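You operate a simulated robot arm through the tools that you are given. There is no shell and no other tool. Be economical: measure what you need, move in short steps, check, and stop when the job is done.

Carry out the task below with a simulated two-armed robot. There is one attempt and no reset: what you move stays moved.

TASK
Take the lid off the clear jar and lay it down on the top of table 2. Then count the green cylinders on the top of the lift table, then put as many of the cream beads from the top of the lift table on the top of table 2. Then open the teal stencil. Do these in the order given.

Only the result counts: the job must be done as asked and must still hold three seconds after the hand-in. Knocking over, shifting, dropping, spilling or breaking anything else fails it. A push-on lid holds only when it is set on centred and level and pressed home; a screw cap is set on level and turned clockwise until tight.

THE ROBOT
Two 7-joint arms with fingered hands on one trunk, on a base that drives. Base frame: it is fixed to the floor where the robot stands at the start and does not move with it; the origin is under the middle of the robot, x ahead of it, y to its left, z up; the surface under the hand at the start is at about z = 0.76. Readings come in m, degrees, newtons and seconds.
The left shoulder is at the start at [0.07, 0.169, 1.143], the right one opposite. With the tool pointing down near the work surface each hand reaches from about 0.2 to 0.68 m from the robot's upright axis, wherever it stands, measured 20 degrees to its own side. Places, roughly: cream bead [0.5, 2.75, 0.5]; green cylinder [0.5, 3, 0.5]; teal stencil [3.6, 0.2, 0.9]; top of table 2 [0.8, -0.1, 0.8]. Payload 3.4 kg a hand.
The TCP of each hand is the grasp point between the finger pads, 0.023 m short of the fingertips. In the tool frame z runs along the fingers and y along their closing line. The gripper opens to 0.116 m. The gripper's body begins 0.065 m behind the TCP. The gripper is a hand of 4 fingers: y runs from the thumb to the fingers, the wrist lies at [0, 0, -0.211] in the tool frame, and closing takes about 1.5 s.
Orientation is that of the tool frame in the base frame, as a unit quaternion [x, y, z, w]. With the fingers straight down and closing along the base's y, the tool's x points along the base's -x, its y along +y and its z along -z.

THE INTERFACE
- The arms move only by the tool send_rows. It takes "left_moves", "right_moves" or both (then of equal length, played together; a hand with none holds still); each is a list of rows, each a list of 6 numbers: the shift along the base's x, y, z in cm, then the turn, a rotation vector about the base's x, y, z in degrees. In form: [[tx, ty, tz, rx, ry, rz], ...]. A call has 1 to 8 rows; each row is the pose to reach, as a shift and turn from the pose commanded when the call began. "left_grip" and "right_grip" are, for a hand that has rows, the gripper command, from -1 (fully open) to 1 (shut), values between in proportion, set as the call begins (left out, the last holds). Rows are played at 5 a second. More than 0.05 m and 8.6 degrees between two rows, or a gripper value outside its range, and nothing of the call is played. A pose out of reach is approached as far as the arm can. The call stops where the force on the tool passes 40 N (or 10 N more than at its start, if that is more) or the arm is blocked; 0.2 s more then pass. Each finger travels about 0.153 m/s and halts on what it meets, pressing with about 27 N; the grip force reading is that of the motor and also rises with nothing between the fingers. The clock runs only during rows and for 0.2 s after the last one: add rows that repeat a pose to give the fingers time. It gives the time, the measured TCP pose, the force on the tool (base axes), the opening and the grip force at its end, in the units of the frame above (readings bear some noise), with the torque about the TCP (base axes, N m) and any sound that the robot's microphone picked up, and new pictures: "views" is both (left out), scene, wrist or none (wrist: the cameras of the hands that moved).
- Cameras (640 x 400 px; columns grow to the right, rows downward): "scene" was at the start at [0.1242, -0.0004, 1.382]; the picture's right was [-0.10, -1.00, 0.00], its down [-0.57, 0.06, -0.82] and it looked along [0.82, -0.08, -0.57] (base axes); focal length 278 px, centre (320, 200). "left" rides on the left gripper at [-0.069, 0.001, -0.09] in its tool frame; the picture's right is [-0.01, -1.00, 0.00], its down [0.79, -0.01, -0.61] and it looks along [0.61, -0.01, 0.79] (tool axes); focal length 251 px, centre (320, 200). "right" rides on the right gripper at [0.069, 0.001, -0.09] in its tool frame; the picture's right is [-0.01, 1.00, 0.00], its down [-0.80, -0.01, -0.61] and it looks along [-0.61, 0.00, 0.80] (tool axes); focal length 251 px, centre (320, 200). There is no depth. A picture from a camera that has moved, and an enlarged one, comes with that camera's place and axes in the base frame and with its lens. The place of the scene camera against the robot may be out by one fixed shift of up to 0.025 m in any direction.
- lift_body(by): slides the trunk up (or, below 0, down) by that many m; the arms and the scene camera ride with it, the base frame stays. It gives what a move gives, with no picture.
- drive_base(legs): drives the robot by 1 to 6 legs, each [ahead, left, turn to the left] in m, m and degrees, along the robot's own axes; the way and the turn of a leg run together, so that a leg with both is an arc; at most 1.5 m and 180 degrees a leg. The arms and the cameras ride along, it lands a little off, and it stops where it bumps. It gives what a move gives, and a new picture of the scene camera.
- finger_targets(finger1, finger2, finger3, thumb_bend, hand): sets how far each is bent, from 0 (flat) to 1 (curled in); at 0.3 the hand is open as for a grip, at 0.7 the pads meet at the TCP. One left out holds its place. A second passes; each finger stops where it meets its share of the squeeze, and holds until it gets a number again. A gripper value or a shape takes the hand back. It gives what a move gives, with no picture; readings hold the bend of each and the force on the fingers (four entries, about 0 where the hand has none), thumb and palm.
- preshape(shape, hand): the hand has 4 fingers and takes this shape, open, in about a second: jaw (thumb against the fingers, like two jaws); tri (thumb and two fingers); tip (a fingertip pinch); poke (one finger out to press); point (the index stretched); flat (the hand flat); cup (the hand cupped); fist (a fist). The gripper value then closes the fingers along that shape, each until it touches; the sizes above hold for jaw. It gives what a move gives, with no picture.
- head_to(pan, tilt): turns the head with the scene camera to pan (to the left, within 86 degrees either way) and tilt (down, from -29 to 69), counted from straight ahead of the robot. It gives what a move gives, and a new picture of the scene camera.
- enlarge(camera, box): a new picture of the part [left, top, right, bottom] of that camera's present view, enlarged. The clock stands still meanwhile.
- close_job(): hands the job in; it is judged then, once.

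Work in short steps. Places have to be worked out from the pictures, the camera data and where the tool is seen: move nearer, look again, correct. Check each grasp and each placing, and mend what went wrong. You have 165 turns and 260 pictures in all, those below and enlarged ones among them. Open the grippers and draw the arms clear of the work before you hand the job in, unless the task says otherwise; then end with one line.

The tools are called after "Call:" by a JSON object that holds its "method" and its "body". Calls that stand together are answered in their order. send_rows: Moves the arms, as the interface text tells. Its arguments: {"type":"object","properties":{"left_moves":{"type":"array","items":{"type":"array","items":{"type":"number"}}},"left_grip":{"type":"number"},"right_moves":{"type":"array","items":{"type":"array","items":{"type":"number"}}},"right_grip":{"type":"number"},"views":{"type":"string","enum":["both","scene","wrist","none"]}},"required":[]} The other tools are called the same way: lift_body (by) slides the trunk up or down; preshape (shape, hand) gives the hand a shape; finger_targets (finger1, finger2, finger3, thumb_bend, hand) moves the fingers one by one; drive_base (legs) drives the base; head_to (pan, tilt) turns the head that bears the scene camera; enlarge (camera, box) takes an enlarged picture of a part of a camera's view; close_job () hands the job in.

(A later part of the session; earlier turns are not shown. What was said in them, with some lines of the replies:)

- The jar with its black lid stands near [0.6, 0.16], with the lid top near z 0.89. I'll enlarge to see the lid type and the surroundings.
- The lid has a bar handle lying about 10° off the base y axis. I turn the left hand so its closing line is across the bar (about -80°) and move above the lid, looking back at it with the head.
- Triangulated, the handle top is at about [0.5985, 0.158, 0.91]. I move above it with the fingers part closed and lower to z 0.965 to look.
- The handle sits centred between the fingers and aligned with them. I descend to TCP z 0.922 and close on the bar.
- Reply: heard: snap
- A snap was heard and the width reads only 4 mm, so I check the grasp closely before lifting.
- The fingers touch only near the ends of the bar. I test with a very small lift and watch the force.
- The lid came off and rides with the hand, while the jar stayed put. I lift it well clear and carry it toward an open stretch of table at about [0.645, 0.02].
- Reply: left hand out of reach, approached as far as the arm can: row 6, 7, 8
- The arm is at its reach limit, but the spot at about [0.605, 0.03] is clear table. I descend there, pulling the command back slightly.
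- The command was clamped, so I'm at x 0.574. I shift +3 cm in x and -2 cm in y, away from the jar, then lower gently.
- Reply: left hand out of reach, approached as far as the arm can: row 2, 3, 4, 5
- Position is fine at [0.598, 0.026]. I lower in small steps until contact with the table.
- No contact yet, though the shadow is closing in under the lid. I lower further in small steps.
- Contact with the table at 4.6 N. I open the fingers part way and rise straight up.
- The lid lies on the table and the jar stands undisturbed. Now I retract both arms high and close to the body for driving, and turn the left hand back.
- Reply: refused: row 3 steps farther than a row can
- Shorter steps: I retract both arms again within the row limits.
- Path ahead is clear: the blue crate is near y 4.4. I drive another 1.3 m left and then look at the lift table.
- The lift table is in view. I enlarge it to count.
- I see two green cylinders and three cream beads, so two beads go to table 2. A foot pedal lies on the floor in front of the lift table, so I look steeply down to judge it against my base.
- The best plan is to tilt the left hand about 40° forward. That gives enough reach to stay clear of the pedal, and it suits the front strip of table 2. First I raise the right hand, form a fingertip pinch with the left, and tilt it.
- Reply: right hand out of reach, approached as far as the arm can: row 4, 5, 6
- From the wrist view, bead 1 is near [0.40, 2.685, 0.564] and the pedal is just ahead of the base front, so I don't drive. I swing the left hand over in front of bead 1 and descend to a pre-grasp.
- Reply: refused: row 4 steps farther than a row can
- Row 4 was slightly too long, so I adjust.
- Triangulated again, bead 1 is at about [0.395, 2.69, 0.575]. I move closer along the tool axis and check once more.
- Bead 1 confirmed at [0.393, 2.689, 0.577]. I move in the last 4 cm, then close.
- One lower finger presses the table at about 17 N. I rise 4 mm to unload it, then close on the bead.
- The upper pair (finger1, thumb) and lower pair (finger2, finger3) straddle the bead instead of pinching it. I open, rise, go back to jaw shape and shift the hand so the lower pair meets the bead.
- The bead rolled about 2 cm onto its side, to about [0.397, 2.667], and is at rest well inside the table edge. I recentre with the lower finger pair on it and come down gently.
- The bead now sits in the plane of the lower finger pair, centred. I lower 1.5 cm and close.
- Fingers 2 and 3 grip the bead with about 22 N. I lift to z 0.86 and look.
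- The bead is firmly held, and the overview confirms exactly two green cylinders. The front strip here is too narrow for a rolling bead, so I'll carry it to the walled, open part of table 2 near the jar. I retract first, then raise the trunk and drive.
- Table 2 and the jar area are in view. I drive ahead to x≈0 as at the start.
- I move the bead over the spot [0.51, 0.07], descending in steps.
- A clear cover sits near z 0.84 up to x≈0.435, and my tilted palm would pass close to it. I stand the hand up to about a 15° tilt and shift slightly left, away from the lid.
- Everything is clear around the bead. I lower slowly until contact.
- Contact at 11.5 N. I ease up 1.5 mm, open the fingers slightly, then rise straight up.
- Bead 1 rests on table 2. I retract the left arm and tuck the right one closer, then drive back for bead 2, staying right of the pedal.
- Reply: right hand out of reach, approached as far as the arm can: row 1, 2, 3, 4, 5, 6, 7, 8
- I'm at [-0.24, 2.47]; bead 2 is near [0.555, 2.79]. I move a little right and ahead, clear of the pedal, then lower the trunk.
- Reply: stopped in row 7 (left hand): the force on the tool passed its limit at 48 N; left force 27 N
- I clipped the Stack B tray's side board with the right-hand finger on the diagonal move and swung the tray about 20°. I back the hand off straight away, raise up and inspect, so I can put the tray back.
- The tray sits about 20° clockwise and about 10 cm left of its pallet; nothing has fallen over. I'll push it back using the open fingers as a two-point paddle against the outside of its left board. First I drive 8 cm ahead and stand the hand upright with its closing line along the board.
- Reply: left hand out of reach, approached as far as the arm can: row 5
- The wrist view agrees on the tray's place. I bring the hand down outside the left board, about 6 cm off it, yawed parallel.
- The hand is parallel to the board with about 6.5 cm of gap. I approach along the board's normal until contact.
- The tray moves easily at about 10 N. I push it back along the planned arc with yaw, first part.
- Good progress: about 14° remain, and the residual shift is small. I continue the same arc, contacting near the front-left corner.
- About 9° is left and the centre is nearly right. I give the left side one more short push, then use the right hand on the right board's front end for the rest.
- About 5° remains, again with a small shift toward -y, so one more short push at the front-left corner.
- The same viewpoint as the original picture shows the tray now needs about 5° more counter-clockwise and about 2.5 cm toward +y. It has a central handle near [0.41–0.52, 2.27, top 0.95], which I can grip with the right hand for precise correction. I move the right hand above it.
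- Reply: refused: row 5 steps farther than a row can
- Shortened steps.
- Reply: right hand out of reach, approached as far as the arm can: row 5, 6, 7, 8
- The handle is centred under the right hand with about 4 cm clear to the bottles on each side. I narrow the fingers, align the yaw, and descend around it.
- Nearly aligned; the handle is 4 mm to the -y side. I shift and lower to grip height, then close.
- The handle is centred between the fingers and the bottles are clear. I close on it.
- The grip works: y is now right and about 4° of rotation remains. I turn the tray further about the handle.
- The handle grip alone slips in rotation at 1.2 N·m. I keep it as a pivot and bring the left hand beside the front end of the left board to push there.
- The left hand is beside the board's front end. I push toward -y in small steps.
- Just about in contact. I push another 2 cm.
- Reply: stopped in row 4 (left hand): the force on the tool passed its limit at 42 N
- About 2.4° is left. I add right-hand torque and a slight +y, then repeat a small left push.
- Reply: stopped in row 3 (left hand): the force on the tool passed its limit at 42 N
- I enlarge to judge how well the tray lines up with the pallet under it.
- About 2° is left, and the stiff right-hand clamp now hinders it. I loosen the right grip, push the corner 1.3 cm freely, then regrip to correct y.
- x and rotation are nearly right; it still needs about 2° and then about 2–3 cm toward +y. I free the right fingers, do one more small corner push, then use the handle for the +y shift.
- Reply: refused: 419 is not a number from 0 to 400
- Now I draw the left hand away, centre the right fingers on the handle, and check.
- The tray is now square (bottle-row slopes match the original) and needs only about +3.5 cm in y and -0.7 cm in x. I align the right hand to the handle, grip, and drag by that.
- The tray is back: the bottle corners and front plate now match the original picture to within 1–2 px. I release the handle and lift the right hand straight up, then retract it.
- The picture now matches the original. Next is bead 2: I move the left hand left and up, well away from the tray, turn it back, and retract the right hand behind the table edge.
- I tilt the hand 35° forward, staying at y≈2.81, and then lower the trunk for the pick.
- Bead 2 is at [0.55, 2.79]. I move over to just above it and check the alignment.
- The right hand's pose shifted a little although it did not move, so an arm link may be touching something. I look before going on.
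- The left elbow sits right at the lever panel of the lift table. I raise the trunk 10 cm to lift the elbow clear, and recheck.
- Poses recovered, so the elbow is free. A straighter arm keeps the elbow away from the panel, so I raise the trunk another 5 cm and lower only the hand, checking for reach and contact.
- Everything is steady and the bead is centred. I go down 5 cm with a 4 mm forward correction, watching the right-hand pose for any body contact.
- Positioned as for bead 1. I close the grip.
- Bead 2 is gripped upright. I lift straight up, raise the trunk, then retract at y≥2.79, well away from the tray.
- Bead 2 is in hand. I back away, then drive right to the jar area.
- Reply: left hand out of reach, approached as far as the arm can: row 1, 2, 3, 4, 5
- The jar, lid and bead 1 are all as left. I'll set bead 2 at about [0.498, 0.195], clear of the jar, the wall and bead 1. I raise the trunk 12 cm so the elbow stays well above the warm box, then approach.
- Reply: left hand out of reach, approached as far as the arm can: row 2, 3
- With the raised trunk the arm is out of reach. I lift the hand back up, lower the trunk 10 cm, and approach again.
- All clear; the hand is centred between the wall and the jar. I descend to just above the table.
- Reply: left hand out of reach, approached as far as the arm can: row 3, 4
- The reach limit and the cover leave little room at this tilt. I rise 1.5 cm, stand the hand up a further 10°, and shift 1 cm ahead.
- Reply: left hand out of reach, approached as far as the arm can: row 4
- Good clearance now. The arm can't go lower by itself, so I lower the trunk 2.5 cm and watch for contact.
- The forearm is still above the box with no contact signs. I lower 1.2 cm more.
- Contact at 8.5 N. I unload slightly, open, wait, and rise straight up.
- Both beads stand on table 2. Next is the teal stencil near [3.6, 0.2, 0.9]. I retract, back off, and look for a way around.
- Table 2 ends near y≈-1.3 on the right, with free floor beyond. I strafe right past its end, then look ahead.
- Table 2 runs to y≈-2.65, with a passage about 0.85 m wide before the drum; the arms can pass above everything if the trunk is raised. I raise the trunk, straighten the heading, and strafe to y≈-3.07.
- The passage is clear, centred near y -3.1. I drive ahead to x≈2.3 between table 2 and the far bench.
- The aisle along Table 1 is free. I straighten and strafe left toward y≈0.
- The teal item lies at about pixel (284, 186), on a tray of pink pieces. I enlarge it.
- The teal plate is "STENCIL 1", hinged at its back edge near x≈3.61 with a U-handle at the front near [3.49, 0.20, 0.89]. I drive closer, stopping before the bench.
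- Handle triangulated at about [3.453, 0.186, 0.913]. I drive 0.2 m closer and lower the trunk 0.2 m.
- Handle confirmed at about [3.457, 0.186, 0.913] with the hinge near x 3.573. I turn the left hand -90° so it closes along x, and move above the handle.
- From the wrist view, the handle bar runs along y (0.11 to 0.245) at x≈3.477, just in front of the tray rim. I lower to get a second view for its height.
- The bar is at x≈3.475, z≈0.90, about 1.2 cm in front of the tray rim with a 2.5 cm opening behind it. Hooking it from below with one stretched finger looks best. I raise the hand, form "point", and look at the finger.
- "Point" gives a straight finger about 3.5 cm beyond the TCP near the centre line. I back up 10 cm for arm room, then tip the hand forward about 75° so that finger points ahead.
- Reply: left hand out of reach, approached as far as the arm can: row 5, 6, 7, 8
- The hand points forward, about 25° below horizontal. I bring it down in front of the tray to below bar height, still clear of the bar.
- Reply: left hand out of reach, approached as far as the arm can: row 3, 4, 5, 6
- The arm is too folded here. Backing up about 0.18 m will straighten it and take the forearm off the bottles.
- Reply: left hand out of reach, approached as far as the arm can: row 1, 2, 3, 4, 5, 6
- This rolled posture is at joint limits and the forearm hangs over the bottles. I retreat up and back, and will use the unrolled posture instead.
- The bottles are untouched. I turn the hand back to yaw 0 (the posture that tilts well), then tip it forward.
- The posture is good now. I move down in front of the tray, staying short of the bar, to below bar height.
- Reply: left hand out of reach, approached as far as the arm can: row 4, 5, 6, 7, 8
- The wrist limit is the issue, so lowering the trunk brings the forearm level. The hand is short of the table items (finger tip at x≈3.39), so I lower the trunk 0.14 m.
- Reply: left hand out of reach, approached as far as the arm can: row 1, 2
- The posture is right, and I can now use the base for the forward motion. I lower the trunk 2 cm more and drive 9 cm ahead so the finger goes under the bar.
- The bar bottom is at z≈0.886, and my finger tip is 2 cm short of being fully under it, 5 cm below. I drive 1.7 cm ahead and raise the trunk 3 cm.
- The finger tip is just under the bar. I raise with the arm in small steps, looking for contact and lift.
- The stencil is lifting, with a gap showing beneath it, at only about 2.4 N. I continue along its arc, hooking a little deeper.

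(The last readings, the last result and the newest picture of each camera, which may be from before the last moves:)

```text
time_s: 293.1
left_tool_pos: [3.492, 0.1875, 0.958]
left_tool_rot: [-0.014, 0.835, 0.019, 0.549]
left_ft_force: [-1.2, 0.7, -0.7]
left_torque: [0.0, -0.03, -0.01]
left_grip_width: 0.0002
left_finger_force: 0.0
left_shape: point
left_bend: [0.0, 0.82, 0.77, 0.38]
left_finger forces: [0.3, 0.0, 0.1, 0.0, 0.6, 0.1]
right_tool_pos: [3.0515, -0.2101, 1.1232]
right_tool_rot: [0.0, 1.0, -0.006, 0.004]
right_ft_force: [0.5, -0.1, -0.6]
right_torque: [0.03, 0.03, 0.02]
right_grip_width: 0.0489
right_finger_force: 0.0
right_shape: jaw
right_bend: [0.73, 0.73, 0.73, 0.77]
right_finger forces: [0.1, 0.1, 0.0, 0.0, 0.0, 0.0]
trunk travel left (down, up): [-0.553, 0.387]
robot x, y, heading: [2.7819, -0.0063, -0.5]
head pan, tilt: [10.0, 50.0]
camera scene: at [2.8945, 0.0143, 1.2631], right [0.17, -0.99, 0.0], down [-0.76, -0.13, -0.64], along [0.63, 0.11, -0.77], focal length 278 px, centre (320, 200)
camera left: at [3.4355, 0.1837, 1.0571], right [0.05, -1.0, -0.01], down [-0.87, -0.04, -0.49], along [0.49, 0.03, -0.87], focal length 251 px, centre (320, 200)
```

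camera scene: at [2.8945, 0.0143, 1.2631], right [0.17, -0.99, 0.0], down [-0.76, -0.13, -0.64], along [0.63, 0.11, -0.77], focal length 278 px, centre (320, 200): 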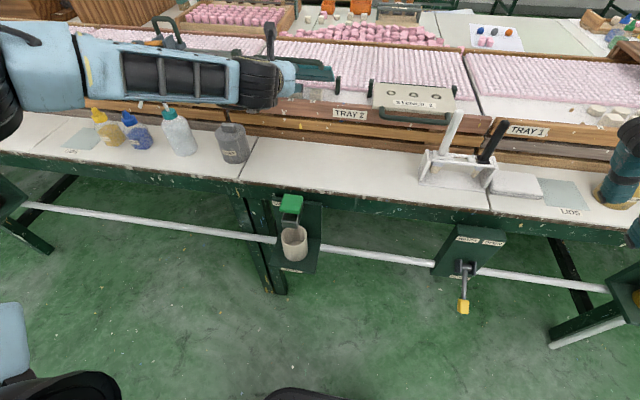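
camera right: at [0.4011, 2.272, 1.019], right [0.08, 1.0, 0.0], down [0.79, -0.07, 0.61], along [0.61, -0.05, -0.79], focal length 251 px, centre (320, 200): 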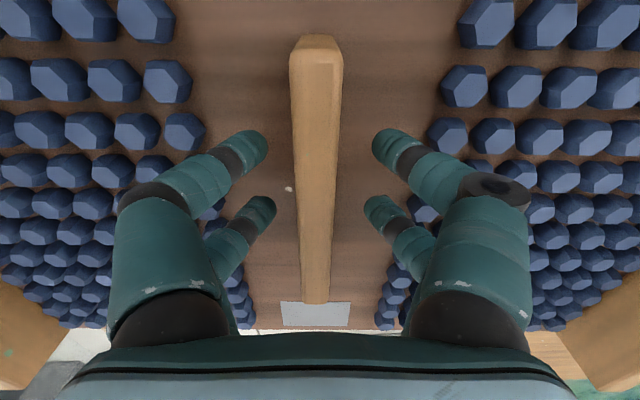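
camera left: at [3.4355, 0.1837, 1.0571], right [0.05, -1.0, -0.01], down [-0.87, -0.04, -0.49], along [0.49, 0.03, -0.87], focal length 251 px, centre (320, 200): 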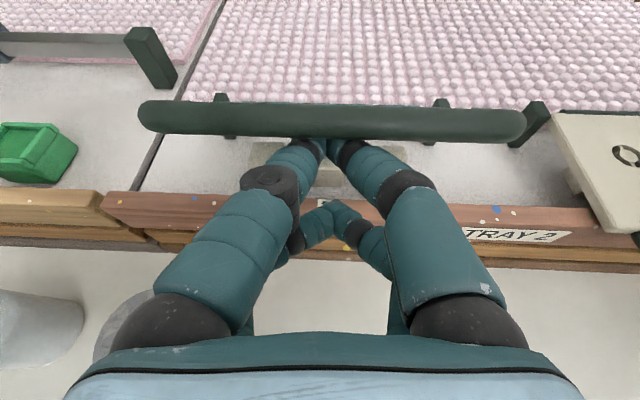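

The stencil stands at about 58°. I continue forward so it goes past vertical.

Call:
{"method": "send_rows", "body": {"left_moves": [[1.5, 0, 0.9, 0, 0, 0], [3, 0, 1.5, 0, 0, 0], [4.5, 0, 1.8, 0, 0, 0], [6, 0, 1.8, 0, 0, 0]], "views": "both"}}

```text
time_s: 294.1
left_tool_pos: [3.5239, 0.2007, 0.9842]
left_tool_rot: [-0.015, 0.835, 0.019, 0.549]
left_ft_force: [-1.1, -0.8, -1.2]
left_torque: [0.01, 0.0, -0.02]
left_grip_width: 0.0002
left_finger_force: 0.1
left_shape: point
left_bend: [0.0, 0.82, 0.77, 0.38]
left_finger forces: [0.5, 0.1, 0.0, 0.0, 0.7, 0.0]
left hand out of reach, approached as far as the arm can: row 2, 3, 4
right_tool_pos: [3.0514, -0.2095, 1.1238]
right_tool_rot: [0.0, 1.0, -0.006, 0.003]
right_ft_force: [-0.3, 0.2, -0.3]
right_torque: [0.02, 0.0, -0.02]
right_grip_width: 0.0486
right_finger_force: 0.0
right_shape: jaw
right_bend: [0.73, 0.73, 0.73, 0.77]
right_finger forces: [0.1, 0.0, 0.0, 0.0, 0.0, 0.0]
trunk travel left (down, up): [-0.553, 0.387]
robot x, y, heading: [2.7826, -0.0068, -0.4]
head pan, tilt: [10.0, 50.0]
camera scene: at [2.8948, 0.0143, 1.2631], right [0.17, -0.99, 0.0], down [-0.76, -0.13, -0.64], along [0.63, 0.11, -0.77], focal length 278 px, centre (320, 200)
camera left: at [3.4678, 0.1977, 1.0822], right [0.05, -1.0, -0.01], down [-0.87, -0.04, -0.49], along [0.49, 0.03, -0.87], focal length 251 px, centre (320, 200)
```

scene: 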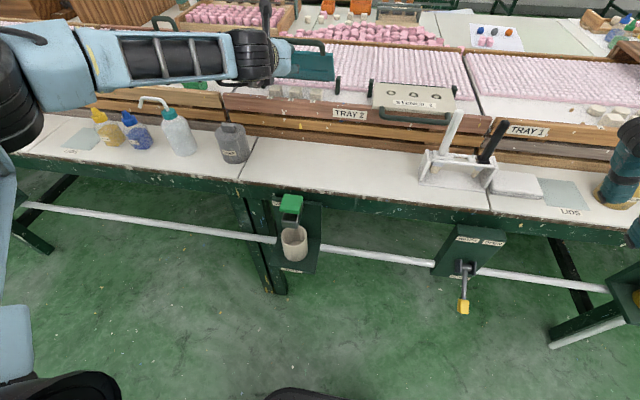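
left: 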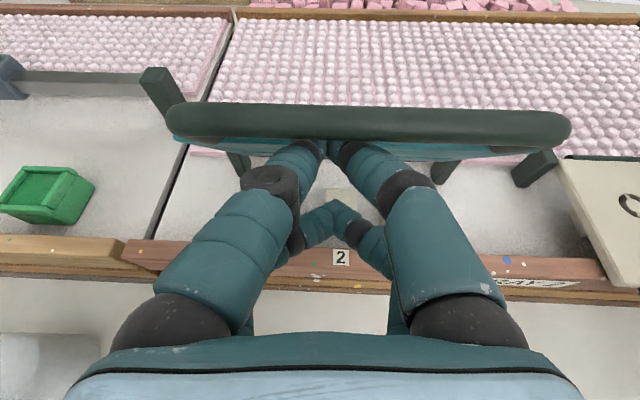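

About 80° now, and the arm is at its reach. I use the base: drive 5 cm ahead to push the stencil over.

Call:
{"method": "drive_base", "body": {"legs": [[0.05, 0, 0]]}}

Call:
{"method": "enlarge", "body": {"camera": "left", "box": [0, 0, 640, 400]}}

```text
time_s: 295.1
left_tool_pos: [3.5656, 0.2011, 0.998]
left_tool_rot: [-0.015, 0.829, 0.018, 0.559]
left_ft_force: [-3.5, 1.4, 16.8]
left_torque: [0.15, -0.56, 0.11]
left_grip_width: 0.0
left_finger_force: 0.1
left_shape: point
left_bend: [0.0, 0.82, 0.77, 0.38]
left_finger forces: [30.5, 0.1, 0.1, 0.0, 0.0, 0.1]
right_tool_pos: [3.0915, -0.2106, 1.124]
right_tool_rot: [-0.001, 1.0, -0.005, 0.004]
right_ft_force: [-1.3, 0.2, -0.3]
right_torque: [0.02, -0.03, 0.02]
right_grip_width: 0.049
right_finger_force: 0.0
right_shape: jaw
right_bend: [0.73, 0.73, 0.73, 0.77]
right_finger forces: [0.0, 0.0, 0.0, 0.0, 0.1, 0.0]
trunk travel left (down, up): [-0.553, 0.387]
robot x, y, heading: [2.8265, -0.0108, -0.5]
head pan, tilt: [10.0, 50.0]
stopped in leg 1: the force on the tool passed its limit at 44 N (the readings are from after the stop); the commanded pose is now the measured one
camera scene: at [2.933, 0.0131, 1.2634], right [0.17, -0.99, 0.0], down [-0.75, -0.13, -0.64], along [0.64, 0.11, -0.76], focal length 278 px, centre (320, 200)
```

scene: 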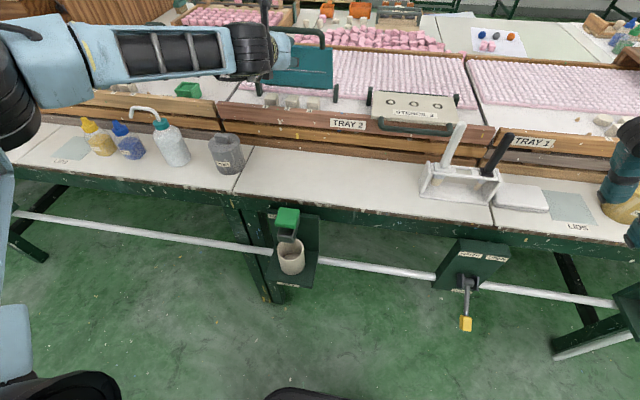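

```text
1.00 times, centred on (320, 200) of left (not enlarged: the box is as wide or as high as the picture)
camera zoom: at [3.5062, 0.1976, 1.0964], right [0.05, -1.0, 0.0], down [-0.86, -0.04, -0.51], along [0.51, 0.03, -0.86], focal length 251 px, centre (320, 200)
```

zoom: 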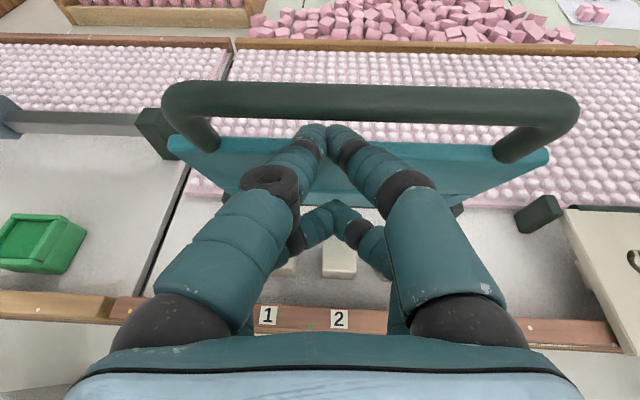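

The finger has wedged at about 76°. I leave the left hand holding it there and bring the right hand, closed and pointing forward, to push the plate over. First I tilt the right hand while moving it ahead.

Call:
{"method": "send_rows", "body": {"right_moves": [[2.5, 0, 1, 0, -8, 0], [5, 0, 2, 0, -16, 0], [7.5, 0, 3, 0, -24, 0], [10, 0, 4, 0, -32, 0], [12.5, 0, 5, 0, -40, 0], [15, 0, 5, 0, -48, 0], [17.5, 0, 5, 0, -56, 0], [20, 0, 5, 0, -64, 0]], "right_grip": 1, "views": "both"}}

```text
time_s: 296.9
left_tool_pos: [3.5629, 0.2014, 0.9981]
left_tool_rot: [-0.015, 0.829, 0.019, 0.559]
left_ft_force: [-6.0, 3.4, 20.2]
left_torque: [0.19, -0.7, 0.18]
left_grip_width: 0.0002
left_finger_force: 0.0
left_shape: point
left_bend: [0.0, 0.82, 0.77, 0.38]
left_finger forces: [34.1, 0.0, 0.1, 0.0, 0.1, 0.0]
right_tool_pos: [3.2882, -0.2119, 1.1741]
right_tool_rot: [0.004, 0.844, -0.005, 0.536]
right_ft_force: [-0.1, 0.2, -0.1]
right_torque: [0.0, -0.01, -0.01]
right_grip_width: 0.0
right_finger_force: 27.5
right_shape: jaw
right_bend: [0.62, 0.62, 0.62, 0.62]
right_finger forces: [0.1, 0.0, 0.0, 0.0, 0.1, 0.0]
trunk travel left (down, up): [-0.553, 0.387]
robot x, y, heading: [2.8271, -0.0071, -0.5]
head pan, tilt: [10.0, 50.0]
camera scene: at [2.9299, 0.0132, 1.2638], right [0.17, -0.99, 0.0], down [-0.75, -0.13, -0.65], along [0.64, 0.11, -0.76], focal length 278 px, centre (320, 200)
camera right: at [3.1777, -0.2086, 1.1503], right [0.01, 1.0, 0.0], down [-0.21, 0.0, 0.98], along [0.98, -0.02, 0.21], focal length 251 px, centre (320, 200)
```

scene: 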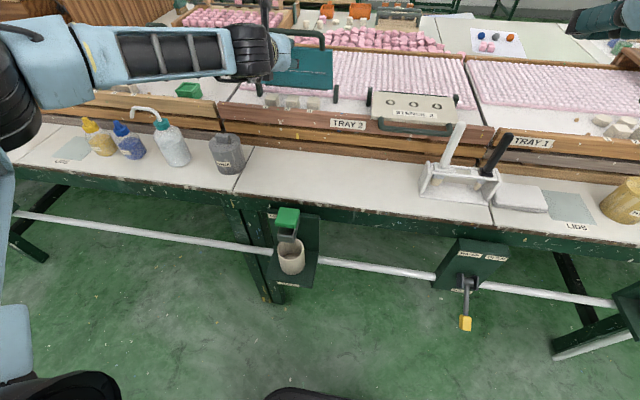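
right: 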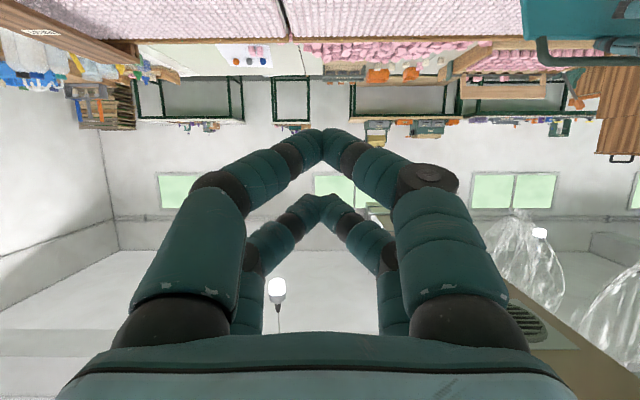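

The right hand points forward. I yaw it 35° and bring it up beside the plate's right end, clear of the left hand.

Call:
{"method": "send_rows", "body": {"right_moves": [[2, 3.3, 0, 0, 0, 5], [4, 6.6, 0, 0, 0, 10], [6, 9.9, 0, 0, 0, 15], [8, 13.2, -1, 0, 0, 20], [10, 16.5, -3, 0, 0, 25], [12, 19.8, -5, 0, 0, 30], [14.5, 22.5, -8, 0, 0, 35], [17, 25, -11, 0, 0, 35]], "views": "both"}}

```text
time_s: 298.7
left_tool_pos: [3.5615, 0.1999, 0.9981]
left_tool_rot: [-0.014, 0.829, 0.017, 0.559]
left_ft_force: [-5.5, 2.1, 21.0]
left_torque: [0.15, -0.74, 0.12]
left_grip_width: 0.0
left_finger_force: 0.1
left_shape: point
left_bend: [0.0, 0.82, 0.77, 0.38]
left_finger forces: [34.8, 0.0, 0.1, 0.0, 0.0, 0.0]
right_tool_pos: [3.4543, 0.0424, 1.0666]
right_tool_rot: [-0.254, 0.807, 0.155, 0.511]
right_ft_force: [0.5, -0.6, 0.3]
right_torque: [0.01, -0.01, -0.01]
right_grip_width: 0.0003
right_finger_force: 27.1
right_shape: jaw
right_bend: [0.62, 0.62, 0.62, 0.62]
right_finger forces: [0.0, 0.0, 0.0, 0.1, 0.0, 0.0]
trunk travel left (down, up): [-0.553, 0.387]
robot x, y, heading: [2.8241, -0.0069, -0.7]
head pan, tilt: [10.0, 50.0]
camera scene: at [2.9297, 0.014, 1.2639], right [0.17, -0.99, 0.0], down [-0.75, -0.13, -0.65], along [0.64, 0.11, -0.76], focal length 278 px, centre (320, 200)
camera right: at [3.3622, -0.0177, 1.0423], right [-0.56, 0.83, 0.0], down [-0.17, -0.12, 0.98], along [0.81, 0.55, 0.21], focal length 251 px, centre (320, 200)
```

scene: 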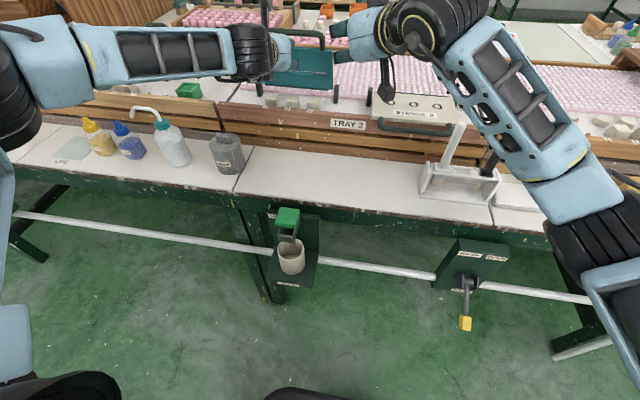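
right: 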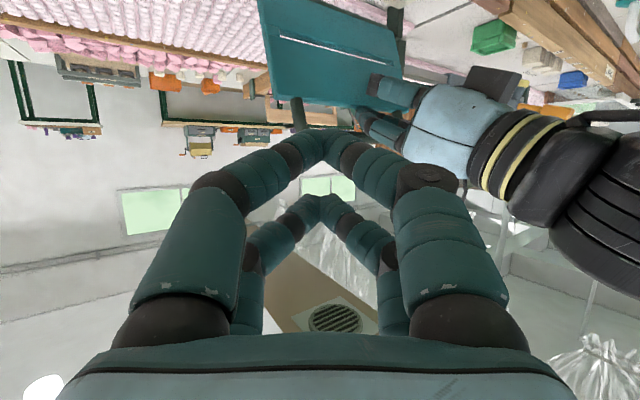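

The view shows the plate's right half free ahead of the right fingers. I close in, then push it forward.

Call:
{"method": "send_rows", "body": {"right_moves": [[3, 2, -2, 0, 0, 0], [6, 4, -4, 0, 0, 0], [8.5, 5.8, -4.8, 0, 0, 0], [10, 6, -4.8, 0, 0, 0]], "views": "both"}}

```text
time_s: 299.7
left_tool_pos: [3.5617, 0.2003, 0.9977]
left_tool_rot: [-0.015, 0.829, 0.019, 0.558]
left_ft_force: [2.2, 1.5, 21.0]
left_torque: [0.16, -0.69, 0.05]
left_grip_width: 0.0
left_finger_force: 0.0
left_shape: point
left_bend: [0.0, 0.82, 0.77, 0.38]
left_finger forces: [32.7, 0.1, 0.1, 0.0, 0.1, 0.1]
right_tool_pos: [3.5566, 0.1016, 1.0202]
right_tool_rot: [-0.252, 0.806, 0.155, 0.513]
right_ft_force: [-7.8, 0.6, 0.5]
right_torque: [0.0, -0.06, 0.1]
right_grip_width: 0.0002
right_finger_force: 27.2
right_shape: jaw
right_bend: [0.62, 0.62, 0.64, 0.62]
right_finger forces: [0.0, 0.0, 0.0, 0.0, 0.0, 0.0]
trunk travel left (down, up): [-0.553, 0.387]
robot x, y, heading: [2.8247, -0.0033, -0.6]
head pan, tilt: [10.0, 50.0]
camera scene: at [2.9298, 0.0131, 1.2638], right [0.17, -0.99, 0.0], down [-0.75, -0.13, -0.65], along [0.64, 0.11, -0.76], focal length 278 px, centre (320, 200)
camera right: at [3.4644, 0.0397, 0.9945], right [-0.56, 0.83, 0.0], down [-0.17, -0.12, 0.98], along [0.81, 0.55, 0.21], focal length 251 px, centre (320, 200)
```

scene: 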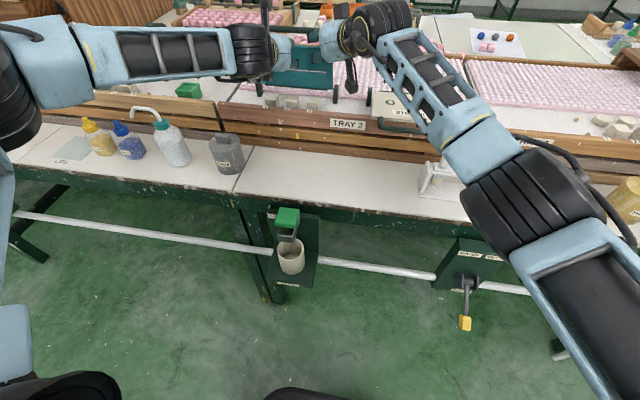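
right: 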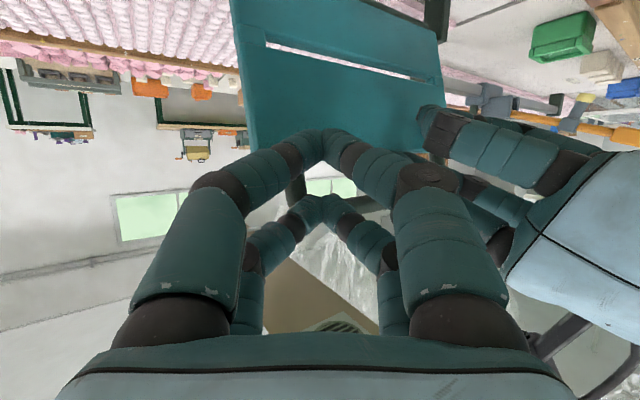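

The right hand holds the plate. I withdraw the left finger backward along its own axis.

Call:
{"method": "send_rows", "body": {"left_moves": [[-0.5, 0, 0.6, 0, 0, 0], [-2, 0, 1.2, 0, 0, 0], [-4.5, 0, 2, 0, 0, 0], [-8, 0, 3, 0, 0, 0], [-12, 0, 4, 0, 0, 0]], "right_moves": [[0.2, 0, 0, 0, 0, 0], [0.4, 0, 0, 0, 0, 0], [0.6, 0, 0, 0, 0, 0], [0.8, 0, 0, 0, 0, 0], [1, 0, 0, 0, 0, 0]], "views": "both"}}

```text
time_s: 300.9
left_tool_pos: [3.446, 0.201, 1.0363]
left_tool_rot: [-0.015, 0.83, 0.018, 0.557]
left_ft_force: [0.0, 0.5, 0.4]
left_torque: [0.04, 0.01, -0.03]
left_grip_width: 0.0001
left_finger_force: 0.1
left_shape: point
left_bend: [0.0, 0.82, 0.77, 0.38]
left_finger forces: [0.0, 0.0, 0.0, 0.0, 0.0, 0.0]
right_tool_pos: [3.5725, 0.1031, 1.0163]
right_tool_rot: [-0.252, 0.807, 0.155, 0.511]
right_ft_force: [0.0, 0.0, 0.5]
right_torque: [0.0, 0.0, -0.01]
right_grip_width: 0.0
right_finger_force: 26.9
right_shape: jaw
right_bend: [0.62, 0.62, 0.64, 0.62]
right_finger forces: [0.1, 0.0, 0.1, 0.0, 0.0, 0.0]
trunk travel left (down, up): [-0.553, 0.387]
robot x, y, heading: [2.8257, -0.0078, -0.4]
head pan, tilt: [10.0, 50.0]
camera scene: at [2.9344, 0.0146, 1.2632], right [0.17, -0.99, 0.0], down [-0.75, -0.13, -0.64], along [0.63, 0.11, -0.77], focal length 278 px, centre (320, 200)
camera right: at [3.4794, 0.0408, 0.9919], right [-0.56, 0.83, 0.0], down [-0.17, -0.12, 0.98], along [0.81, 0.55, 0.2], focal length 251 px, centre (320, 200)
camera left: at [3.3876, 0.1968, 1.1328], right [0.05, -1.0, 0.0], down [-0.86, -0.04, -0.51], along [0.5, 0.03, -0.86], focal length 251 px, centre (320, 200)
```

scene: 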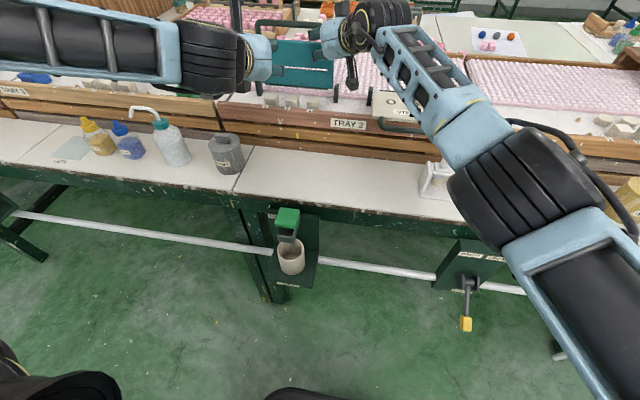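
right: 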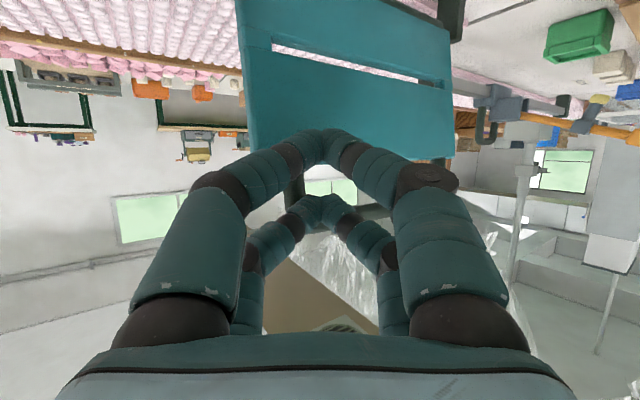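
left: 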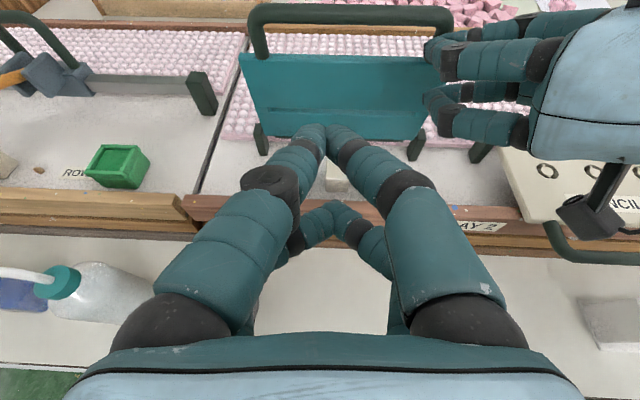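

The left hand is out and the plate stands. I push it further back with the right hand.

Call:
{"method": "send_rows", "body": {"right_moves": [[1, 0.2, 0, 0, 0, 0], [2, 0.4, 0, 0, 0, 0], [3, 0.6, -0.2, 0, 0, 0], [4, 0.8, -0.5, 0, 0, 0]], "left_moves": [[-1, 0, 1, 0, 0, 0], [-2, 0, 2, 0, 0, 0], [-3, 0, 3, 0, 0, 0], [-4, 0, 4, 0, 0, 0]], "views": "both"}}

```text
time_s: 301.9
left_tool_pos: [3.4077, 0.2011, 1.0734]
left_tool_rot: [-0.015, 0.83, 0.017, 0.557]
left_ft_force: [0.7, 0.0, 1.2]
left_torque: [-0.02, -0.01, -0.05]
left_grip_width: 0.0
left_finger_force: 0.1
left_shape: point
left_bend: [0.0, 0.82, 0.77, 0.38]
left_finger forces: [0.0, 0.0, 0.0, 0.0, 0.0, 0.0]
right_tool_pos: [3.5766, 0.0988, 1.0074]
right_tool_rot: [-0.252, 0.808, 0.155, 0.509]
right_ft_force: [-0.7, -0.2, 0.1]
right_torque: [0.01, 0.01, -0.01]
right_grip_width: 0.0
right_finger_force: 26.8
right_shape: jaw
right_bend: [0.62, 0.62, 0.64, 0.62]
right_finger forces: [0.0, 0.0, 0.0, 0.0, 0.0, 0.1]
right hand out of reach, approached as far as the arm can: row 1, 2, 3, 4
trunk travel left (down, up): [-0.553, 0.387]
robot x, y, heading: [2.8236, -0.0044, -0.6]
head pan, tilt: [10.0, 50.0]
camera scene: at [2.9354, 0.0145, 1.2632], right [0.17, -0.99, 0.0], down [-0.76, -0.13, -0.64], along [0.63, 0.11, -0.77], focal length 278 px, centre (320, 200)
camera right: at [3.484, 0.0372, 0.9836], right [-0.56, 0.83, 0.0], down [-0.17, -0.12, 0.98], along [0.81, 0.55, 0.2], focal length 251 px, centre (320, 200)
camera left: at [3.349, 0.1981, 1.1715], right [0.05, -1.0, 0.0], down [-0.86, -0.04, -0.5], along [0.5, 0.03, -0.86], focal length 251 px, centre (320, 200)
```

scene: 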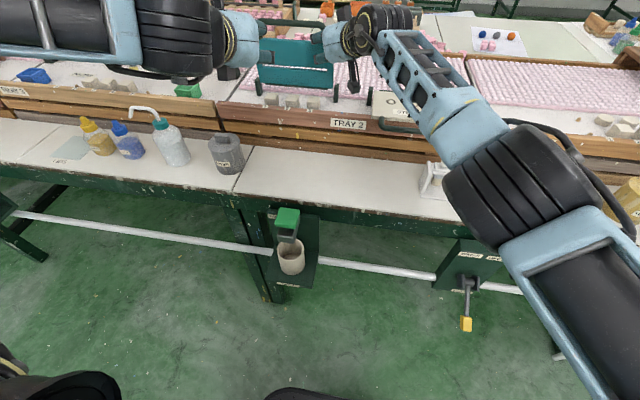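
right: 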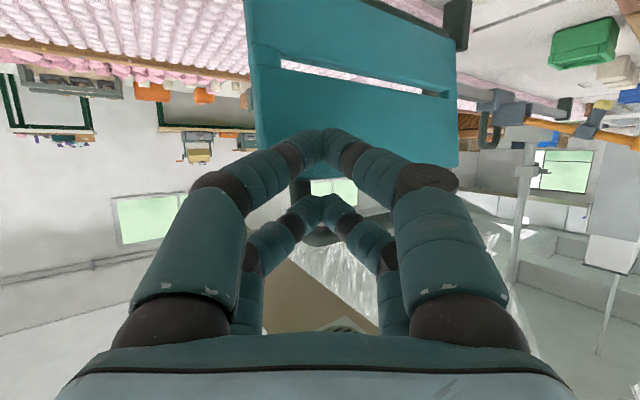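
left: 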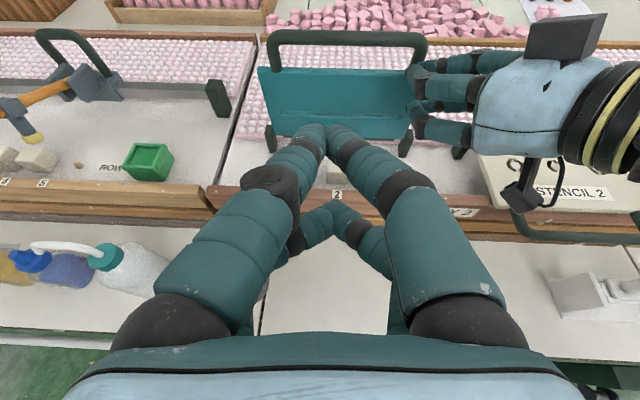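

The right arm is at reach, so I drive the base 5 cm ahead to push the plate on (the left hand is clear).

Call:
{"method": "drive_base", "body": {"legs": [[0.05, 0, 0]]}}

Call:
{"method": "enlarge", "body": {"camera": "left", "box": [0, 0, 640, 400]}}

```text
time_s: 302.8
left_tool_pos: [3.4576, 0.2017, 1.0727]
left_tool_rot: [-0.016, 0.831, 0.018, 0.556]
left_ft_force: [0.6, -0.8, 0.1]
left_torque: [0.0, -0.01, -0.02]
left_grip_width: 0.0
left_finger_force: 0.1
left_shape: point
left_bend: [0.0, 0.82, 0.77, 0.38]
left_finger forces: [0.0, 0.0, 0.1, 0.0, 0.0, 0.0]
right_tool_pos: [3.6254, 0.0985, 1.0063]
right_tool_rot: [-0.252, 0.808, 0.156, 0.51]
right_ft_force: [0.0, -0.2, -1.0]
right_torque: [-0.03, 0.0, 0.02]
right_grip_width: 0.0
right_finger_force: 26.9
right_shape: jaw
right_bend: [0.62, 0.58, 0.71, 0.63]
right_finger forces: [0.0, 0.0, 0.0, 0.0, 0.0, 0.0]
trunk travel left (down, up): [-0.553, 0.387]
robot x, y, heading: [2.8714, -0.008, -0.6]
head pan, tilt: [10.0, 50.0]
camera scene: at [2.9854, 0.0141, 1.263], right [0.17, -0.99, 0.0], down [-0.76, -0.13, -0.64], along [0.63, 0.11, -0.77], focal length 278 px, centre (320, 200)
```

scene: 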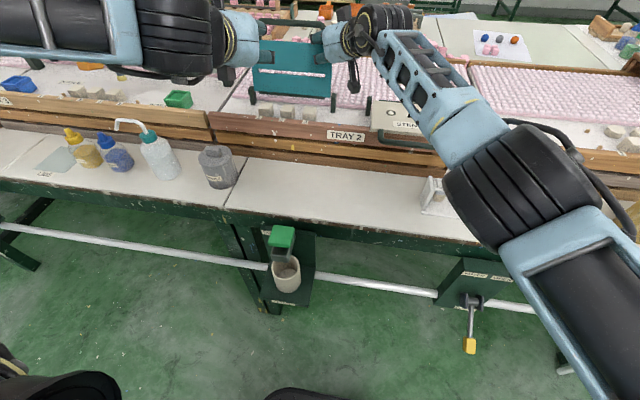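

```text
1.00 times, centred on (320, 200) of left (not enlarged: the box is as wide or as high as the picture)
camera zoom: at [3.3991, 0.1977, 1.1707], right [0.05, -1.0, 0.0], down [-0.86, -0.04, -0.5], along [0.5, 0.03, -0.86], focal length 251 px, centre (320, 200)
```

zoom: 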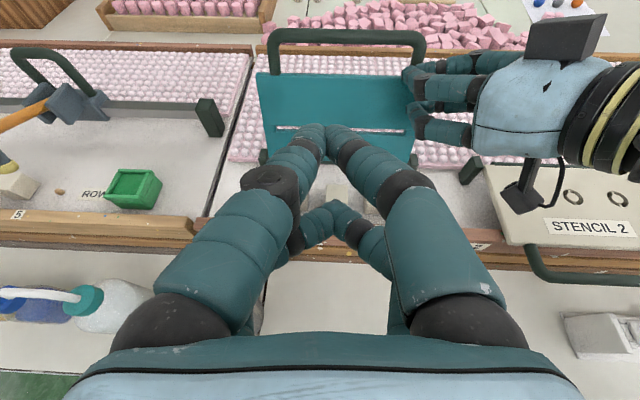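

The plate is now past vertical (about 110°). I push a few centimetres more to find its stop.

Call:
{"method": "drive_base", "body": {"legs": [[0.04, 0, 0]]}}

Call:
{"method": "enlarge", "body": {"camera": "left", "box": [160, 0, 480, 200]}}

```text
time_s: 303.7
left_tool_pos: [3.4748, 0.1991, 1.0782]
left_tool_rot: [-0.014, 0.829, 0.019, 0.559]
left_ft_force: [0.1, 1.3, 0.2]
left_torque: [0.02, 0.02, 0.01]
left_grip_width: 0.0
left_finger_force: 0.0
left_shape: point
left_bend: [0.0, 0.82, 0.76, 0.38]
left_finger forces: [0.0, 0.0, 0.0, 0.1, 0.0, 0.0]
right_tool_pos: [3.6408, 0.1027, 1.0139]
right_tool_rot: [-0.255, 0.805, 0.159, 0.512]
right_ft_force: [-23.8, -2.5, 7.0]
right_torque: [-0.05, 0.12, 0.23]
right_grip_width: 0.0001
right_finger_force: 26.8
right_shape: jaw
right_bend: [0.61, 0.59, 0.71, 0.68]
right_finger forces: [0.1, 0.0, 0.1, 0.0, 0.0, 0.0]
trunk travel left (down, up): [-0.553, 0.387]
robot x, y, heading: [2.8957, -0.0033, -0.5]
head pan, tilt: [10.0, 50.0]
stopped in leg 1: the force on the tool passed its limit at 53 N (the readings are from after the stop); the commanded pose is now the measured one
camera scene: at [3.0026, 0.0117, 1.2639], right [0.17, -0.99, 0.0], down [-0.75, -0.13, -0.65], along [0.64, 0.11, -0.76], focal length 278 px, centre (320, 200)
```

scene: 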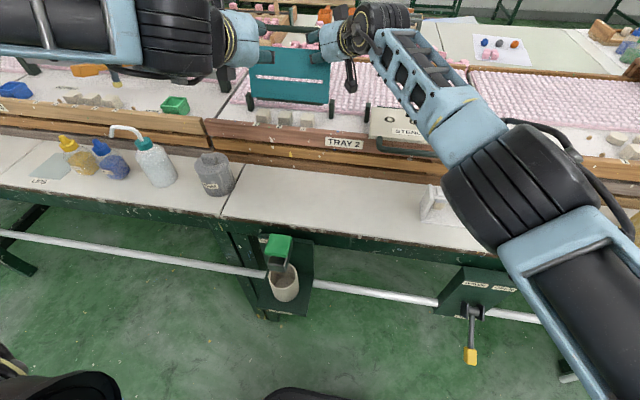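

```text
2.00 times, centred on (320, 100) of left
camera zoom: at [3.4167, 0.1955, 1.1749], right [0.05, -1.0, -0.01], down [-0.86, -0.04, -0.51], along [0.51, 0.03, -0.86], focal length 503 px, centre (320, 400)
```

zoom: 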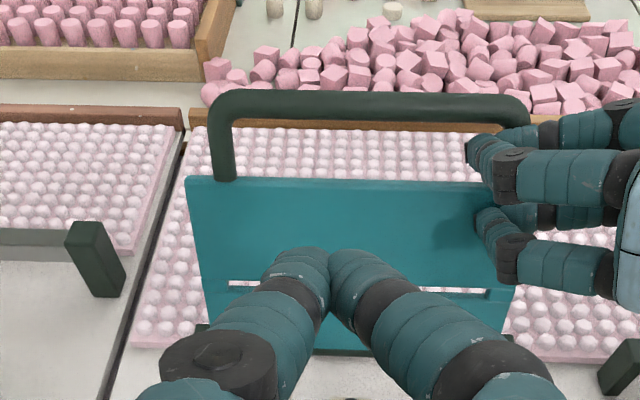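

It reached its stop, well past vertical. I back away gently with the base and check that it stays.

Call:
{"method": "drive_base", "body": {"legs": [[-0.06, 0, 0]]}}

Call:
{"method": "drive_base", "body": {"legs": [[-0.14, 0, 0]]}}

Call:
{"method": "enlarge", "body": {"camera": "left", "box": [0, 0, 640, 400]}}

```text
time_s: 304.7
left_tool_pos: [3.4222, 0.2014, 1.0722]
left_tool_rot: [-0.015, 0.831, 0.018, 0.556]
left_ft_force: [0.5, -0.1, 1.0]
left_torque: [0.0, 0.01, 0.0]
left_grip_width: 0.0001
left_finger_force: 0.0
left_shape: point
left_bend: [0.0, 0.82, 0.77, 0.38]
left_finger forces: [0.0, 0.1, 0.0, 0.0, 0.1, 0.0]
right_tool_pos: [3.5878, 0.1019, 1.0072]
right_tool_rot: [-0.254, 0.808, 0.158, 0.508]
right_ft_force: [-0.4, -0.2, 0.0]
right_torque: [-0.01, 0.0, -0.03]
right_grip_width: 0.0
right_finger_force: 26.6
right_shape: jaw
right_bend: [0.61, 0.58, 0.71, 0.65]
right_finger forces: [0.0, 0.0, 0.1, 0.0, 0.0, 0.0]
trunk travel left (down, up): [-0.553, 0.387]
robot x, y, heading: [2.8381, -0.0039, -0.3]
head pan, tilt: [10.0, 50.0]
camera scene: at [2.9507, 0.0141, 1.263], right [0.17, -0.99, 0.0], down [-0.76, -0.13, -0.64], along [0.63, 0.11, -0.77], focal length 278 px, centre (320, 200)
```

scene: 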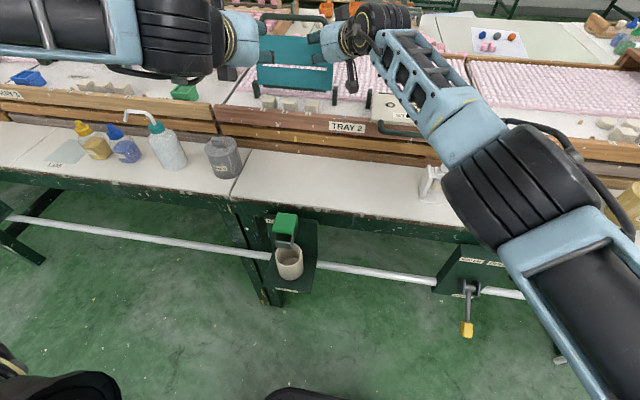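

```text
time_s: 306.0
left_tool_pos: [3.2852, 0.1996, 1.0735]
left_tool_rot: [-0.013, 0.831, 0.017, 0.556]
left_ft_force: [-0.1, -0.6, -0.2]
left_torque: [0.01, 0.01, -0.01]
left_grip_width: 0.0001
left_finger_force: 0.0
left_shape: point
left_bend: [0.0, 0.82, 0.77, 0.38]
left_finger forces: [0.0, 0.1, 0.0, 0.0, 0.1, 0.0]
right_tool_pos: [3.4511, 0.1005, 1.0081]
right_tool_rot: [-0.252, 0.808, 0.157, 0.508]
right_ft_force: [0.6, -0.6, -0.2]
right_torque: [-0.02, -0.04, 0.0]
right_grip_width: 0.0
right_finger_force: 26.8
right_shape: jaw
right_bend: [0.61, 0.58, 0.71, 0.65]
right_finger forces: [0.0, 0.0, 0.0, 0.0, 0.0, 0.0]
trunk travel left (down, up): [-0.553, 0.387]
robot x, y, heading: [2.7037, -0.0048, -0.7]
head pan, tilt: [10.0, 50.0]
camera scene: at [2.8125, 0.0151, 1.263], right [0.16, -0.99, 0.0], down [-0.76, -0.12, -0.64], along [0.63, 0.1, -0.77], focal length 278 px, centre (320, 200)
```

scene: 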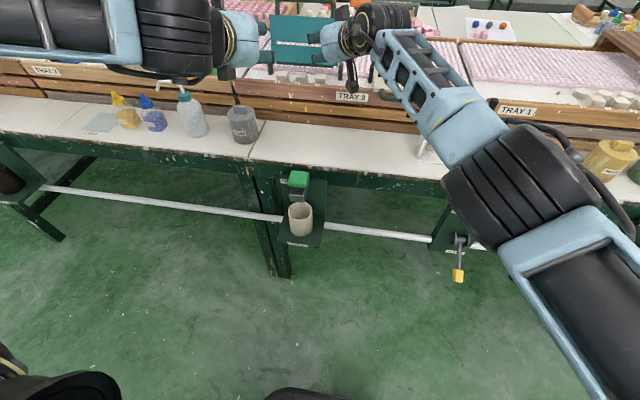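

```text
1.00 times, centred on (320, 200) of left (not enlarged: the box is as wide or as high as the picture)
camera zoom: at [3.227, 0.197, 1.171], right [0.04, -1.0, 0.0], down [-0.86, -0.04, -0.5], along [0.5, 0.03, -0.86], focal length 251 px, centre (320, 200)
```

zoom: 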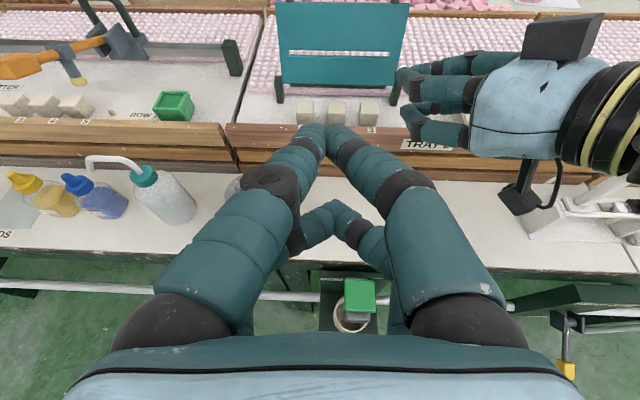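

The stencil stays open with nothing touching it. I raise the trunk, back well away, open both grippers, and take a final look.

Call:
{"method": "lift_body", "body": {"by": 0.15}}

Call:
{"method": "drive_base", "body": {"legs": [[-0.4, 0, 0]]}}

Call:
{"method": "preshape", "body": {"shape": "jaw", "hand": "left"}}

Call:
{"method": "send_rows", "body": {"left_moves": [[0, 0, 1, 0, 0, 0], [0, 0, 2, 0, 0, 0], [0, 0, 2, 0, 0, 0]], "right_moves": [[-2, -3, 1, 0, 0, 0], [-4, -6, 2, 0, 0, 0], [-6, -9, 2, 0, 0, 0]], "left_grip": -1, "right_grip": -1, "views": "none"}}

Call:
{"method": "head_to", "body": {"pan": 10, "tilt": 30}}

Call:
{"method": "enlarge", "body": {"camera": "scene", "box": [200, 100, 440, 250]}}

```text
time_s: 307.8
left_tool_pos: [3.2859, 0.1999, 1.2227]
left_tool_rot: [-0.014, 0.831, 0.017, 0.556]
left_ft_force: [0.5, -0.4, -0.3]
left_torque: [0.01, 0.0, 0.04]
left_grip_width: 0.0
left_finger_force: 0.0
left_shape: point
left_bend: [0.0, 0.82, 0.77, 0.38]
left_finger forces: [0.0, 0.0, 0.0, 0.1, 0.0, 0.0]
right_tool_pos: [3.4515, 0.1003, 1.1577]
right_tool_rot: [-0.251, 0.809, 0.156, 0.509]
right_ft_force: [0.2, -0.9, 0.0]
right_torque: [0.03, -0.02, -0.01]
right_grip_width: 0.0
right_finger_force: 27.1
right_shape: jaw
right_bend: [0.61, 0.58, 0.71, 0.65]
right_finger forces: [0.1, 0.1, 0.1, 0.1, 0.0, 0.0]
trunk travel left (down, up): [-0.703, 0.237]
robot x, y, heading: [2.6999, -0.0083, -0.6]
head pan, tilt: [10.0, 50.0]
```

```text
time_s: 310.2
left_tool_pos: [2.8925, 0.2039, 1.2219]
left_tool_rot: [-0.013, 0.831, 0.016, 0.556]
left_ft_force: [0.1, -0.5, 0.3]
left_torque: [-0.01, 0.05, 0.01]
left_grip_width: 0.0001
left_finger_force: 0.1
left_shape: point
left_bend: [0.0, 0.82, 0.77, 0.38]
left_finger forces: [0.0, 0.0, 0.0, 0.1, 0.0, 0.0]
right_tool_pos: [3.0584, 0.1043, 1.1571]
right_tool_rot: [-0.252, 0.809, 0.157, 0.508]
right_ft_force: [0.0, -0.4, -0.5]
right_torque: [-0.01, 0.01, 0.01]
right_grip_width: 0.0
right_finger_force: 26.7
right_shape: jaw
right_bend: [0.61, 0.58, 0.71, 0.65]
right_finger forces: [0.0, 0.1, 0.0, 0.0, 0.0, 0.0]
trunk travel left (down, up): [-0.703, 0.237]
robot x, y, heading: [2.3039, 0.0004, -0.9]
head pan, tilt: [10.0, 50.0]
camera scene: at [2.4195, 0.0196, 1.413], right [0.16, -0.99, 0.0], down [-0.76, -0.12, -0.64], along [0.63, 0.1, -0.77], focal length 278 px, centre (320, 200)
```

scene: 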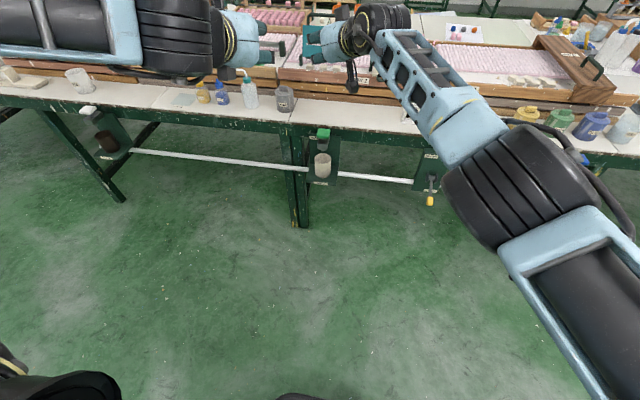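

```text
time_s: 311.1
left_tool_pos: [2.8922, 0.203, 1.2223]
left_tool_rot: [-0.013, 0.831, 0.017, 0.556]
left_ft_force: [-0.7, 0.4, 1.0]
left_torque: [0.04, 0.02, 0.03]
left_grip_width: 0.116
left_finger_force: 0.1
left_shape: jaw
left_bend: [0.3, 0.3, 0.3, 0.3]
left_finger forces: [0.1, 0.0, 0.0, 0.0, 0.0, 0.0]
right_tool_pos: [3.0576, 0.1035, 1.1579]
right_tool_rot: [-0.252, 0.808, 0.157, 0.508]
right_ft_force: [0.3, -0.3, -0.6]
right_torque: [0.02, 0.0, -0.02]
right_grip_width: 0.0002
right_finger_force: 27.1
right_shape: jaw
right_bend: [0.61, 0.58, 0.71, 0.65]
right_finger forces: [0.0, 0.0, 0.1, 0.1, 0.0, 0.0]
trunk travel left (down, up): [-0.703, 0.237]
robot x, y, heading: [2.3075, 0.002, -0.8]
head pan, tilt: [10.0, 50.0]
```

```text
time_s: 311.9
left_tool_pos: [2.891, 0.203, 1.2436]
left_tool_rot: [-0.013, 0.831, 0.017, 0.556]
left_ft_force: [0.2, 0.3, 0.4]
left_torque: [0.01, -0.02, 0.0]
left_grip_width: 0.1157
left_finger_force: 0.0
left_shape: jaw
left_bend: [0.3, 0.3, 0.3, 0.3]
left_finger forces: [0.1, 0.0, 0.0, 0.1, 0.1, 0.0]
right_tool_pos: [2.9973, 0.0146, 1.1804]
right_tool_rot: [-0.251, 0.808, 0.157, 0.509]
right_ft_force: [-1.0, -0.3, -1.1]
right_torque: [0.04, 0.01, -0.01]
right_grip_width: 0.1158
right_finger_force: 0.2
right_shape: jaw
right_bend: [0.3, 0.3, 0.3, 0.3]
right_finger forces: [0.1, 0.1, 0.0, 0.2, 0.1, 0.0]
trunk travel left (down, up): [-0.703, 0.237]
robot x, y, heading: [2.308, 0.0061, -0.8]
head pan, tilt: [10.0, 50.0]
```

```text
time_s: 312.8
left_tool_pos: [2.8912, 0.2037, 1.2446]
left_tool_rot: [-0.013, 0.831, 0.017, 0.556]
left_ft_force: [0.5, -0.2, -0.5]
left_torque: [0.04, -0.01, -0.02]
left_grip_width: 0.116
left_finger_force: 0.0
left_shape: jaw
left_bend: [0.3, 0.3, 0.3, 0.3]
left_finger forces: [0.0, 0.0, 0.0, 0.0, 0.0, 0.0]
right_tool_pos: [2.9959, 0.0165, 1.1809]
right_tool_rot: [-0.252, 0.808, 0.157, 0.509]
right_ft_force: [-0.6, -0.2, 0.4]
right_torque: [-0.02, 0.02, 0.05]
right_grip_width: 0.116
right_finger_force: 0.1
right_shape: jaw
right_bend: [0.3, 0.3, 0.3, 0.3]
right_finger forces: [0.1, 0.1, 0.1, 0.0, 0.1, 0.1]
trunk travel left (down, up): [-0.703, 0.237]
robot x, y, heading: [2.308, 0.0017, -0.8]
head pan, tilt: [10.0, 30.0]
camera scene: at [2.4318, 0.022, 1.4425], right [0.16, -0.99, 0.0], down [-0.49, -0.08, -0.87], along [0.85, 0.14, -0.5], focal length 278 px, centre (320, 200)
```

scene: 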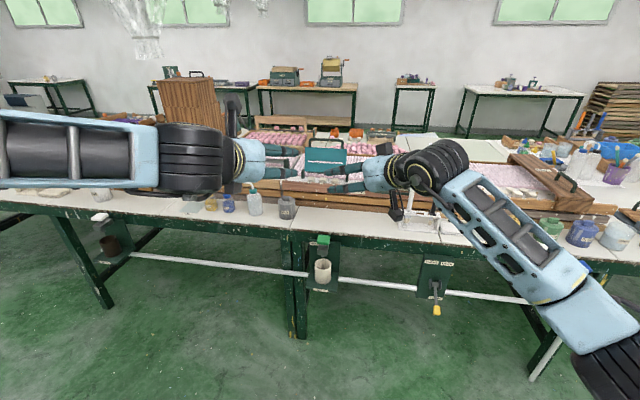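

```text
2.67 times, centred on (320, 175) of scene
camera zoom: at [2.4318, 0.022, 1.4425], right [0.16, -0.99, 0.0], down [-0.49, -0.08, -0.87], along [0.85, 0.14, -0.5], focal length 741 px, centre (320, 267)
```

zoom: 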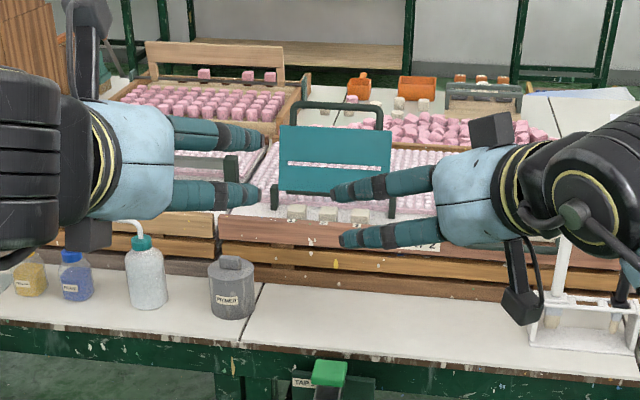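

The stencil stands open, both grippers are open, and the arms are clear of all the work. I hand the job in.

Call:
{"method": "close_job", "body": {}}

```text
The job is handed in.
```

All three parts are done: the jar lid lies on table 2, two cream beads are on table 2 to match the two green cylinders, and the teal stencil stands open. On the way I knocked the Stack B tray about 20° out of place; I pushed it back to match its original picture within 1–2 px, but that shift may still fail the job.
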